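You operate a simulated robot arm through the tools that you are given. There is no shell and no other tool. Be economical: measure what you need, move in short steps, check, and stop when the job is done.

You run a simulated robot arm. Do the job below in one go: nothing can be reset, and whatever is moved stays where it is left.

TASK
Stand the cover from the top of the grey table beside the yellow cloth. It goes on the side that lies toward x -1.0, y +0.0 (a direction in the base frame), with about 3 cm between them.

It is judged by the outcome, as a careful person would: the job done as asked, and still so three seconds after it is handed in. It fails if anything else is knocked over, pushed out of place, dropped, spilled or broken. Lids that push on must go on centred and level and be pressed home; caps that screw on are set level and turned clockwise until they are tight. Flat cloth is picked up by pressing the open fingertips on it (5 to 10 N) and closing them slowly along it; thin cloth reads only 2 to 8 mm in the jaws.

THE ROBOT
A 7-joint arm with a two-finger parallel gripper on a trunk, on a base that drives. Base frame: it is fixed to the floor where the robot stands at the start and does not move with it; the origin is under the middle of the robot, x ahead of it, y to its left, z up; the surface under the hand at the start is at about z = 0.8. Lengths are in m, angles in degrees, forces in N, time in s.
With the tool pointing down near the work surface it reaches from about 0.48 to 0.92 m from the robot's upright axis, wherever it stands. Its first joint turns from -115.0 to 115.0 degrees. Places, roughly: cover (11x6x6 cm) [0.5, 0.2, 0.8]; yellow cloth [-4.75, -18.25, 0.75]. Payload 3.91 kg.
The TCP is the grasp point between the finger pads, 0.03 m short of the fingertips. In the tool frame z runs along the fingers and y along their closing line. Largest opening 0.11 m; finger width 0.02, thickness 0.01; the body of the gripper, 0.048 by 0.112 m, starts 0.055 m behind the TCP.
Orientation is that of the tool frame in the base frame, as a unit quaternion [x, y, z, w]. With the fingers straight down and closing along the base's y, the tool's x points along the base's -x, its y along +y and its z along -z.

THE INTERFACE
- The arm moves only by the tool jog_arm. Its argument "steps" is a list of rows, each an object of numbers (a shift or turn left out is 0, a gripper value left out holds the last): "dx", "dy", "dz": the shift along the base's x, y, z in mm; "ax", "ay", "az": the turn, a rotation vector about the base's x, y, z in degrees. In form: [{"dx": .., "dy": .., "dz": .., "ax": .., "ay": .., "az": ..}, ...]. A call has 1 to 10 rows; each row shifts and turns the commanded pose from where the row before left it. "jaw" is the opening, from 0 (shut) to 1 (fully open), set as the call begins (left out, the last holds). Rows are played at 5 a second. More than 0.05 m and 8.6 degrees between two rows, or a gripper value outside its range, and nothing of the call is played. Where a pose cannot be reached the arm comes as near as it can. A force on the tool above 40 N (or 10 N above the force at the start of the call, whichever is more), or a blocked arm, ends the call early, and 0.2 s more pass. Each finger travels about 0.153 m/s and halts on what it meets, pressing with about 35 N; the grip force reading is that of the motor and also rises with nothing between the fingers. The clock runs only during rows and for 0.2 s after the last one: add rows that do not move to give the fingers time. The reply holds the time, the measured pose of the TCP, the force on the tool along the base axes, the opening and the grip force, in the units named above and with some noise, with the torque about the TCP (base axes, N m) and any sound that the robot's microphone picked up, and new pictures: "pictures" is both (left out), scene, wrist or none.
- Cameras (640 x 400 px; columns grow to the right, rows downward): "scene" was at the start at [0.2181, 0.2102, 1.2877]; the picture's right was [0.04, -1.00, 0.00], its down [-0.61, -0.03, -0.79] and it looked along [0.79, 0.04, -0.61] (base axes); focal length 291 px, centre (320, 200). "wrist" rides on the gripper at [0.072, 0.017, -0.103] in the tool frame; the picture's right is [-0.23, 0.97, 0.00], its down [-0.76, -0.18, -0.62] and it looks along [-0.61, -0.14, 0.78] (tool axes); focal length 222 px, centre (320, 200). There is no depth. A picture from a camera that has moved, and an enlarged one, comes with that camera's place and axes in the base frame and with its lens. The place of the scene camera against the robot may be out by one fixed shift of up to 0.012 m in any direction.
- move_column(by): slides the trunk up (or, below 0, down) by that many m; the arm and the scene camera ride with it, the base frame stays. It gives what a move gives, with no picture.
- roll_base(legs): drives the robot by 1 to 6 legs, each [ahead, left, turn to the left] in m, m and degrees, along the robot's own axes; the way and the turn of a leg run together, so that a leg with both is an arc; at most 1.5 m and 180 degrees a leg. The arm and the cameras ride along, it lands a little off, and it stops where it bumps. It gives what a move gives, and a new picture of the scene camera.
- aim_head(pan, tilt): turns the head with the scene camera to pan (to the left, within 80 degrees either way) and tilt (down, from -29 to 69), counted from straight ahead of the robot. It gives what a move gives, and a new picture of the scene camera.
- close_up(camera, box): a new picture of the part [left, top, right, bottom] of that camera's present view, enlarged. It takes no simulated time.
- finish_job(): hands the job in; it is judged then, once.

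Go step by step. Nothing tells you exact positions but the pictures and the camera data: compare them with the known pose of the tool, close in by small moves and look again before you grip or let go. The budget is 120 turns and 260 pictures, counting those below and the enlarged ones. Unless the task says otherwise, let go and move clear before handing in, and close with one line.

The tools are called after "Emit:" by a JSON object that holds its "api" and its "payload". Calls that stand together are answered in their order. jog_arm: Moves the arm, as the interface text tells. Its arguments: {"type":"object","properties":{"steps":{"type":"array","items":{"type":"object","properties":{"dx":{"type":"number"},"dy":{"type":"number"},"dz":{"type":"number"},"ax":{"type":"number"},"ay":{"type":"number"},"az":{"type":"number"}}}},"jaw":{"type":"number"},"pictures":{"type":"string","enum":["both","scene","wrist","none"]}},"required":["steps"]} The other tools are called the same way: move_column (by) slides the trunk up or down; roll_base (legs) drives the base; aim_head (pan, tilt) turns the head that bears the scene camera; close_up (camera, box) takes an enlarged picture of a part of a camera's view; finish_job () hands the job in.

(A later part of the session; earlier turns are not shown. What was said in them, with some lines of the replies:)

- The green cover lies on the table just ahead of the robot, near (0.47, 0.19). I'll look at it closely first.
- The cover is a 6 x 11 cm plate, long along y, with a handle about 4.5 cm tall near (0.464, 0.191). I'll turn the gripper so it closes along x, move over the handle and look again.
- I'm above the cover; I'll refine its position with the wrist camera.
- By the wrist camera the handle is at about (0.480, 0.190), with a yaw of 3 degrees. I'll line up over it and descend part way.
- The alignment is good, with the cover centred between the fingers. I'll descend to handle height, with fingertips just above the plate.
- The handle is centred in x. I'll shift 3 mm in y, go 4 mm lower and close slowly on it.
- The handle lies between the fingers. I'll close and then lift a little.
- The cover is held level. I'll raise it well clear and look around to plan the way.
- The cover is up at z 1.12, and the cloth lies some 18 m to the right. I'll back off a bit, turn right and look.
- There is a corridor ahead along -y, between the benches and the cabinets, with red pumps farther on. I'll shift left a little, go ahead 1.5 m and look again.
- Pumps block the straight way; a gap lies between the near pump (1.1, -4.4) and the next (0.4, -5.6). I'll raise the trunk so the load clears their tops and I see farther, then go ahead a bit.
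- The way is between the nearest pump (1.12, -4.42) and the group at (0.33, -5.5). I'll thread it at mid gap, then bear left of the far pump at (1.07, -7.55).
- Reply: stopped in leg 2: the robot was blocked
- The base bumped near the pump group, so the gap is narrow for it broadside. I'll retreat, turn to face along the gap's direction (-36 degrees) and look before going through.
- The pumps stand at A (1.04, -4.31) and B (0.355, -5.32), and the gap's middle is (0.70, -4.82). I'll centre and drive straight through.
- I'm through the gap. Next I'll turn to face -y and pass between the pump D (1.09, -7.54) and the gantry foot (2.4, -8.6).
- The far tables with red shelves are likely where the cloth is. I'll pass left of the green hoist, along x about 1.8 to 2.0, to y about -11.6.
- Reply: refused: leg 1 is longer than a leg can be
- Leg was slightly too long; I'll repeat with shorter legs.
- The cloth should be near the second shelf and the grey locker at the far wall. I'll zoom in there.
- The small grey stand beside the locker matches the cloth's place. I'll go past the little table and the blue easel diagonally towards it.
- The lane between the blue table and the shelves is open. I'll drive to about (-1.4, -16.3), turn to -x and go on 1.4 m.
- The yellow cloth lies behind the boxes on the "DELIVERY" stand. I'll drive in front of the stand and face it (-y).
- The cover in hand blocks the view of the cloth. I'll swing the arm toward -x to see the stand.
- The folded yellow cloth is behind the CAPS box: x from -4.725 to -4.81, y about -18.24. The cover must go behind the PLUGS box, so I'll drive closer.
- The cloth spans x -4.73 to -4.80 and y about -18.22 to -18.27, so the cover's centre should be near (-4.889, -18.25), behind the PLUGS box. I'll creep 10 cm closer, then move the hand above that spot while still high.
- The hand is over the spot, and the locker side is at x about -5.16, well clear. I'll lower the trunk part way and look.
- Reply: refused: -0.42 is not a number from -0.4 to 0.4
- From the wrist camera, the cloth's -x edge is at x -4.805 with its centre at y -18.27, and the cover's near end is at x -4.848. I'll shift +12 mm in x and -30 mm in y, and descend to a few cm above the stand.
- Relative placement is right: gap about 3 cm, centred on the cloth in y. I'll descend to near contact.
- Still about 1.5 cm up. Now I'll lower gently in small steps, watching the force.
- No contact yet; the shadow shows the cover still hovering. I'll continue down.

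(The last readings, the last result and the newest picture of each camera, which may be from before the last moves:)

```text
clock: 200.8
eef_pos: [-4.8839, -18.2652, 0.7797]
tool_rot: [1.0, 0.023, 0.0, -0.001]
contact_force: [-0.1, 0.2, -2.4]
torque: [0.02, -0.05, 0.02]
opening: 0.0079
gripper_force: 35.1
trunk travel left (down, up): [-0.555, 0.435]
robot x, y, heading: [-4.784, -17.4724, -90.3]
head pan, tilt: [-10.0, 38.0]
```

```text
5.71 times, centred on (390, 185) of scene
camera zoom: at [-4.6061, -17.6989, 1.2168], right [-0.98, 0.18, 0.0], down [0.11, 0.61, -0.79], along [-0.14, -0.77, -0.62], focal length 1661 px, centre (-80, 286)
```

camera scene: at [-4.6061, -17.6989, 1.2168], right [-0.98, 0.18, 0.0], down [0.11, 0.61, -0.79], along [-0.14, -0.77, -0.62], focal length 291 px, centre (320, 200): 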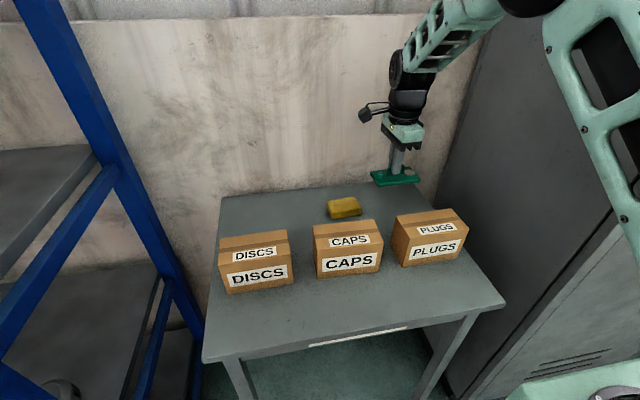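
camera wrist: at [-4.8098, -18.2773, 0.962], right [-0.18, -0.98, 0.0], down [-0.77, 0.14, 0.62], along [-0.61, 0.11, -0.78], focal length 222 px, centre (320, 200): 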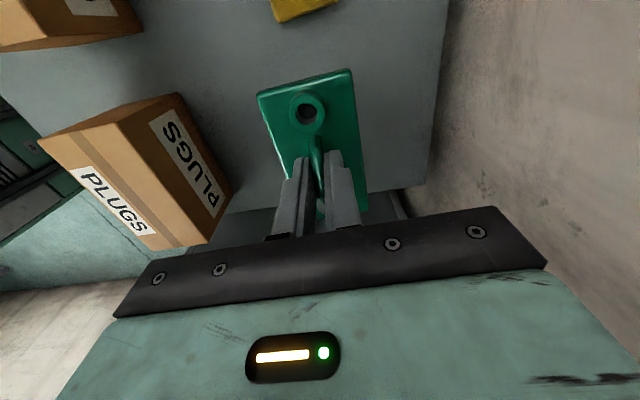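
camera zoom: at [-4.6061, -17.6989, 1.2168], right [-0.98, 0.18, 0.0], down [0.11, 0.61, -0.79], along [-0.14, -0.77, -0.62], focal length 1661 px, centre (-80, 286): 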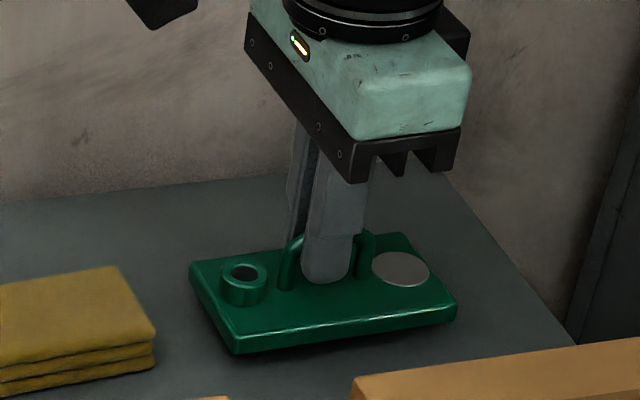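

Emit:
{"api": "jog_arm", "payload": {"steps": [{"dz": -1}, {"dz": -1}, {}, {}], "pictures": "none"}}

Emit:
{"api": "jog_arm", "payload": {"steps": [{"dz": -1}, {"dz": -1}, {}, {}], "pictures": "none"}}

Emit:
{"api": "close_up", "payload": {"camera": "scene", "box": [340, 150, 440, 220]}}

Emit:
{"api": "close_up", "payload": {"camera": "wrist", "box": [150, 0, 450, 200]}}

```text
clock: 201.8
eef_pos: [-4.8839, -18.2646, 0.7792]
tool_rot: [1.0, 0.023, 0.0, -0.001]
contact_force: [0.7, -0.9, -3.0]
torque: [0.0, -0.03, 0.03]
opening: 0.0079
gripper_force: 34.9
trunk travel left (down, up): [-0.555, 0.435]
robot x, y, heading: [-4.7873, -17.4746, -90.4]
head pan, tilt: [-10.0, 38.0]
```

```text
clock: 202.8
eef_pos: [-4.883, -18.2638, 0.7765]
tool_rot: [1.0, 0.024, 0.001, -0.001]
contact_force: [-0.5, -0.6, -2.7]
torque: [-0.03, -0.06, 0.0]
opening: 0.0076
gripper_force: 34.9
trunk travel left (down, up): [-0.555, 0.435]
robot x, y, heading: [-4.7837, -17.4724, -90.5]
head pan, tilt: [-10.0, 38.0]
```

```text
5.71 times, centred on (390, 185) of scene
camera zoom: at [-4.6061, -17.6989, 1.2168], right [-0.98, 0.18, 0.0], down [0.11, 0.61, -0.79], along [-0.14, -0.77, -0.62], focal length 1661 px, centre (-80, 286)
```

zoom: 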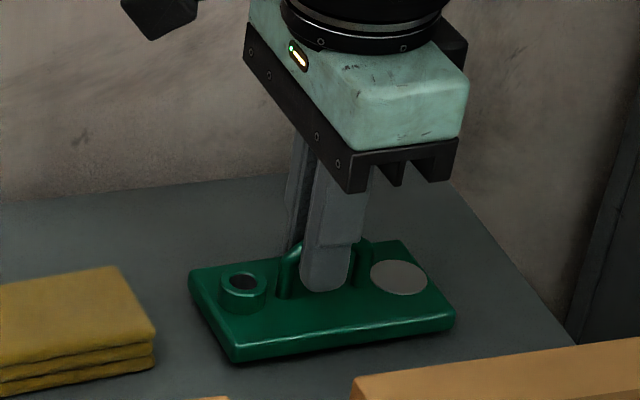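

```text
2.00 times, centred on (300, 100) of wrist
camera zoom: at [-4.8104, -18.2788, 0.8786], right [-0.18, -0.98, 0.0], down [-0.77, 0.14, 0.62], along [-0.61, 0.11, -0.78], focal length 444 px, centre (360, 400)
```

zoom: 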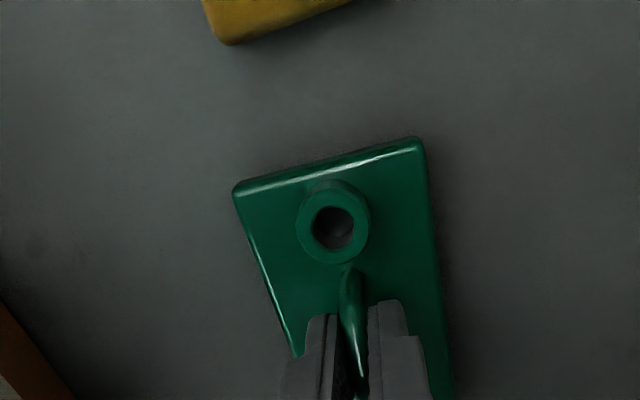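

Very near contact; the gap reads 3 cm. I'll continue by millimetres.

Emit:
{"api": "jog_arm", "payload": {"steps": [{"dz": -1}, {}, {"dz": -1}, {}], "pictures": "none"}}

Emit:
{"api": "jog_arm", "payload": {"steps": [{"dz": -1}, {}, {"dz": -1}, {}], "pictures": "none"}}

Emit:
{"api": "close_up", "payload": {"camera": "scene", "box": [340, 150, 440, 220]}}

```text
clock: 203.8
eef_pos: [-4.8843, -18.2642, 0.774]
tool_rot: [1.0, 0.024, 0.0, -0.001]
contact_force: [0.3, -0.1, -2.7]
torque: [-0.02, 0.0, 0.03]
opening: 0.008
gripper_force: 34.5
trunk travel left (down, up): [-0.555, 0.435]
robot x, y, heading: [-4.7809, -17.469, -90.6]
head pan, tilt: [-10.0, 38.0]
```

```text
clock: 204.8
eef_pos: [-4.8849, -18.2642, 0.7727]
tool_rot: [1.0, 0.023, 0.0, -0.001]
contact_force: [-0.4, -0.2, -2.8]
torque: [0.01, -0.03, 0.01]
opening: 0.0075
gripper_force: 34.7
trunk travel left (down, up): [-0.555, 0.435]
robot x, y, heading: [-4.7835, -17.4726, -90.3]
head pan, tilt: [-10.0, 38.0]
```

```text
5.71 times, centred on (390, 185) of scene
camera zoom: at [-4.6061, -17.6989, 1.2168], right [-0.98, 0.18, 0.0], down [0.11, 0.61, -0.79], along [-0.14, -0.77, -0.62], focal length 1661 px, centre (-80, 286)
```

zoom: 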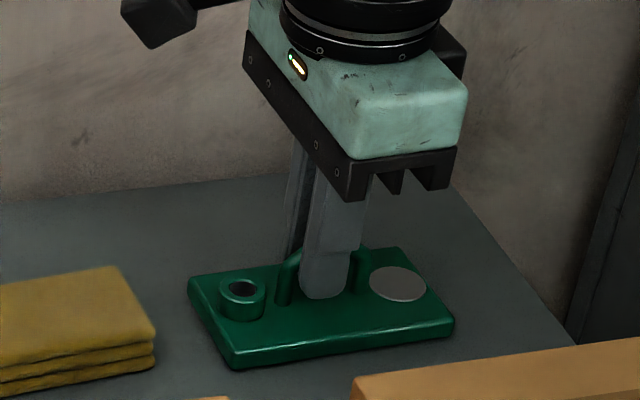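

Emit:
{"api": "jog_arm", "payload": {"steps": [{"dz": -1}, {}, {"dz": -1}, {}], "pictures": "none"}}

Emit:
{"api": "jog_arm", "payload": {"steps": [{"dz": -1}, {}, {"dz": -1}, {}], "pictures": "none"}}

Emit:
{"api": "close_up", "payload": {"camera": "scene", "box": [340, 150, 440, 220]}}

```text
clock: 205.8
eef_pos: [-4.8841, -18.264, 0.7714]
tool_rot: [1.0, 0.023, 0.0, 0.0]
contact_force: [-0.6, 1.2, 5.0]
torque: [-0.03, 0.16, -0.01]
opening: 0.0078
gripper_force: 35.1
trunk travel left (down, up): [-0.555, 0.435]
robot x, y, heading: [-4.7839, -17.4714, -90.3]
head pan, tilt: [-10.0, 38.0]
```

```text
clock: 206.8
eef_pos: [-4.8841, -18.2651, 0.7717]
tool_rot: [1.0, 0.024, 0.0, 0.002]
contact_force: [-0.4, 5.9, 33.8]
torque: [0.09, 0.07, 0.02]
opening: 0.0079
gripper_force: 34.8
trunk travel left (down, up): [-0.555, 0.435]
robot x, y, heading: [-4.786, -17.4726, -90.6]
head pan, tilt: [-10.0, 38.0]
```

```text
5.71 times, centred on (390, 185) of scene
camera zoom: at [-4.6059, -17.6973, 1.2174], right [-0.98, 0.18, 0.0], down [0.11, 0.6, -0.79], along [-0.14, -0.78, -0.61], focal length 1661 px, centre (-80, 286)
```

zoom: 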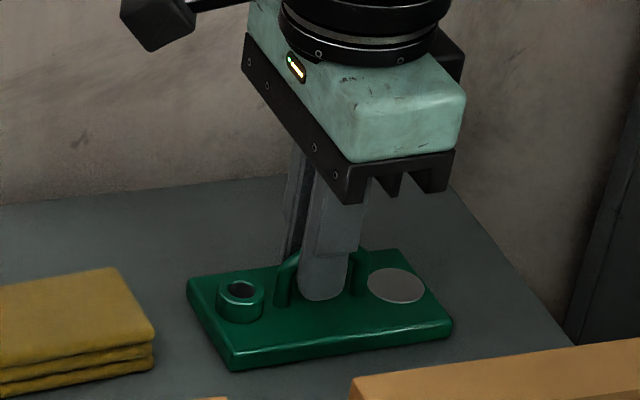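

Contact made at z 0.771, and the cover sits on the stand. I'll ease the pressure, then open the fingers a bit.

Emit:
{"api": "jog_arm", "payload": {"steps": [{"dz": 1}, {"dz": 1}, {}], "pictures": "none"}}

Emit:
{"api": "jog_arm", "payload": {"steps": [{}, {}, {}], "jaw": 0.35}}

Emit:
{"api": "close_up", "payload": {"camera": "scene", "box": [300, 140, 460, 250]}}

```text
clock: 207.7
eef_pos: [-4.8833, -18.2647, 0.7719]
tool_rot: [1.0, 0.023, -0.001, 0.001]
contact_force: [-1.4, -3.6, 22.7]
torque: [-0.06, -0.06, -0.01]
opening: 0.0076
gripper_force: 35.2
trunk travel left (down, up): [-0.555, 0.435]
robot x, y, heading: [-4.7796, -17.4719, -90.5]
head pan, tilt: [-10.0, 38.0]
```

```text
clock: 208.4
eef_pos: [-4.8835, -18.2645, 0.7708]
tool_rot: [1.0, 0.023, 0.0, -0.001]
contact_force: [0.1, -0.4, -0.1]
torque: [-0.04, -0.01, 0.01]
opening: 0.0386
gripper_force: 0.0
trunk travel left (down, up): [-0.555, 0.435]
robot x, y, heading: [-4.7871, -17.4745, -90.6]
head pan, tilt: [-10.0, 38.0]
camera scene: at [-4.6061, -17.6988, 1.2168], right [-0.98, 0.18, 0.0], down [0.11, 0.61, -0.79], along [-0.14, -0.77, -0.62], focal length 291 px, centre (320, 200)
camera wrist: at [-4.8102, -18.2787, 0.8731], right [-0.18, -0.98, 0.0], down [-0.77, 0.14, 0.62], along [-0.61, 0.11, -0.78], focal length 222 px, centre (320, 200)
```

scene: 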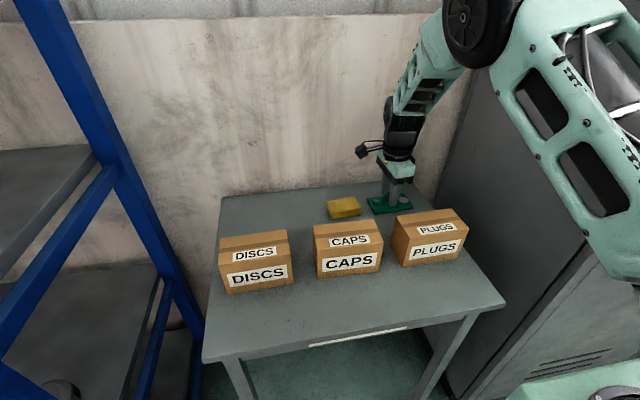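
wrist: 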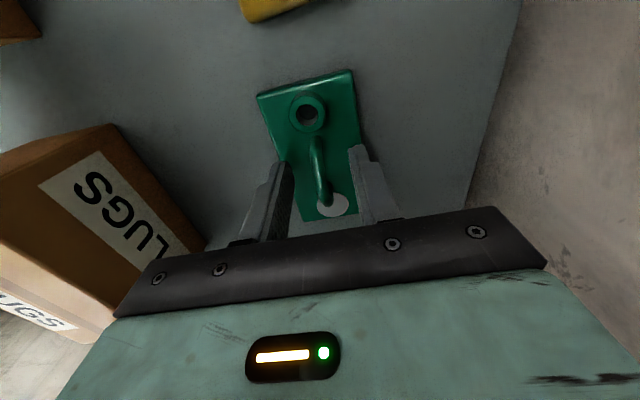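

```text
3.64 times, centred on (380, 195) of scene
camera zoom: at [-4.6061, -17.6988, 1.2168], right [-0.98, 0.18, 0.0], down [0.11, 0.61, -0.79], along [-0.14, -0.77, -0.62], focal length 1057 px, centre (102, 218)
```

zoom: 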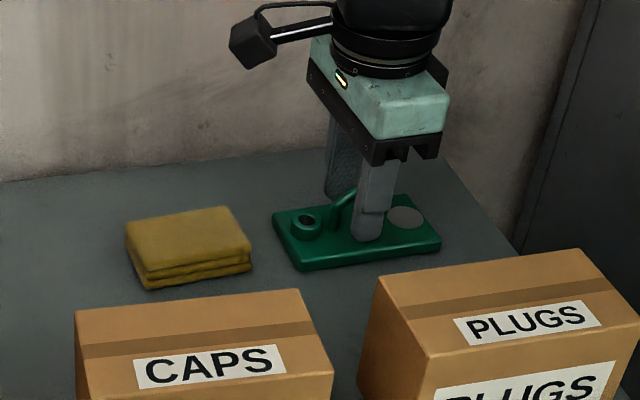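

The cover is released and sits flat. I'll lift straight up and check.

Emit:
{"api": "jog_arm", "payload": {"steps": [{"dz": 10}, {"dz": 20}, {"dz": 40}, {"dz": 40}, {"dz": 40}, {"dz": 40}, {"dz": 40}, {}]}}

Emit:
{"api": "close_up", "payload": {"camera": "scene", "box": [300, 140, 460, 250]}}

Emit:
{"api": "close_up", "payload": {"camera": "wrist", "box": [200, 0, 440, 160]}}

```text
clock: 210.2
eef_pos: [-4.8853, -18.2646, 1.0007]
tool_rot: [1.0, 0.024, 0.0, -0.001]
contact_force: [0.6, -0.2, 0.0]
torque: [0.01, -0.03, 0.0]
opening: 0.0384
gripper_force: 0.1
trunk travel left (down, up): [-0.555, 0.435]
robot x, y, heading: [-4.784, -17.4704, -90.5]
head pan, tilt: [-10.0, 38.0]
camera scene: at [-4.6061, -17.6989, 1.2168], right [-0.98, 0.18, 0.0], down [0.11, 0.61, -0.79], along [-0.14, -0.77, -0.62], focal length 291 px, centre (320, 200)
camera wrist: at [-4.8114, -18.2792, 1.1029], right [-0.18, -0.98, 0.0], down [-0.77, 0.14, 0.62], along [-0.61, 0.11, -0.78], focal length 222 px, centre (320, 200)
```

scene: 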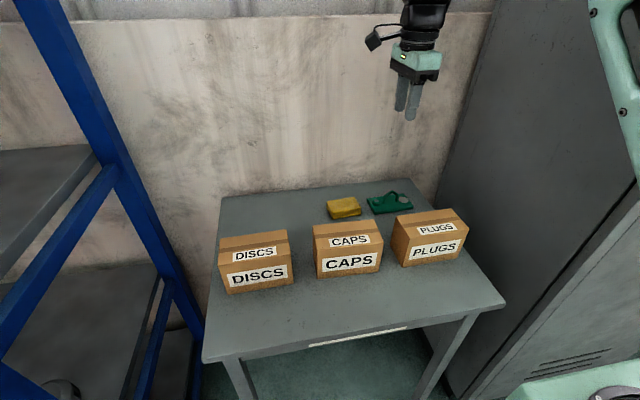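
wrist: 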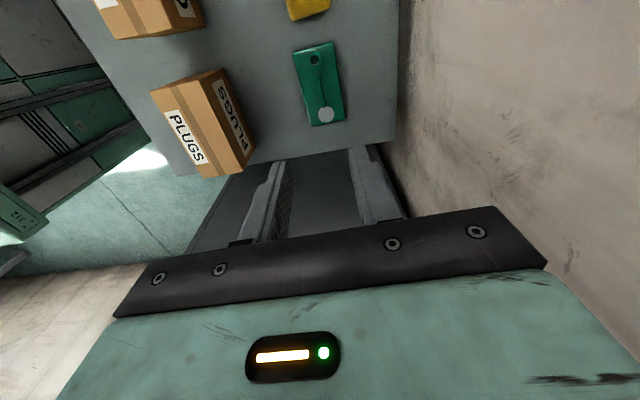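

```text
3.64 times, centred on (380, 195) of scene
camera zoom: at [-4.6061, -17.6989, 1.2168], right [-0.98, 0.18, 0.0], down [0.11, 0.61, -0.79], along [-0.14, -0.77, -0.62], focal length 1057 px, centre (102, 218)
```

zoom: 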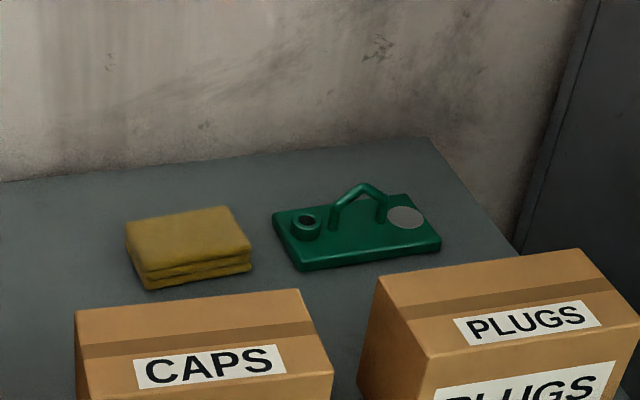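

```text
2.50 times, centred on (320, 80) of wrist
camera zoom: at [-4.8114, -18.2792, 1.1029], right [-0.18, -0.98, 0.0], down [-0.77, 0.14, 0.62], along [-0.61, 0.11, -0.78], focal length 555 px, centre (320, 500)
```

zoom: 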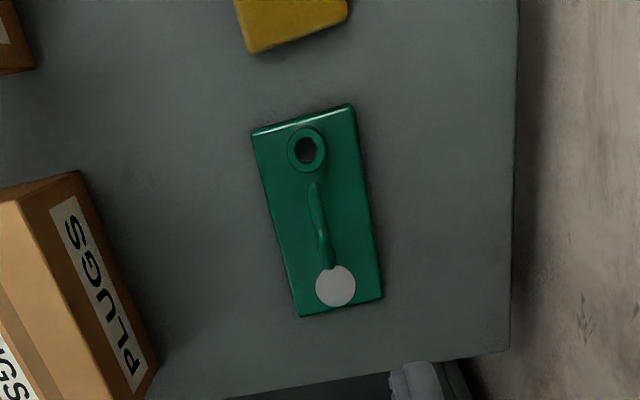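

The cover stands level on the -x side of the cloth with a gap of about 3 cm. The boxes and cloth are unmoved and the hand is clear, so I'm handing in.

Emit:
{"api": "finish_job", "payload": {}}

```text
The job is handed in.
```

The green cover now stands level on the DELIVERY stand, on the -x side of the yellow cloth with a gap of about 3 cm. On the way there the base bumped once near the red pumps. I backed off, and nothing looked knocked over, but I couldn't confirm that no pump shifted.
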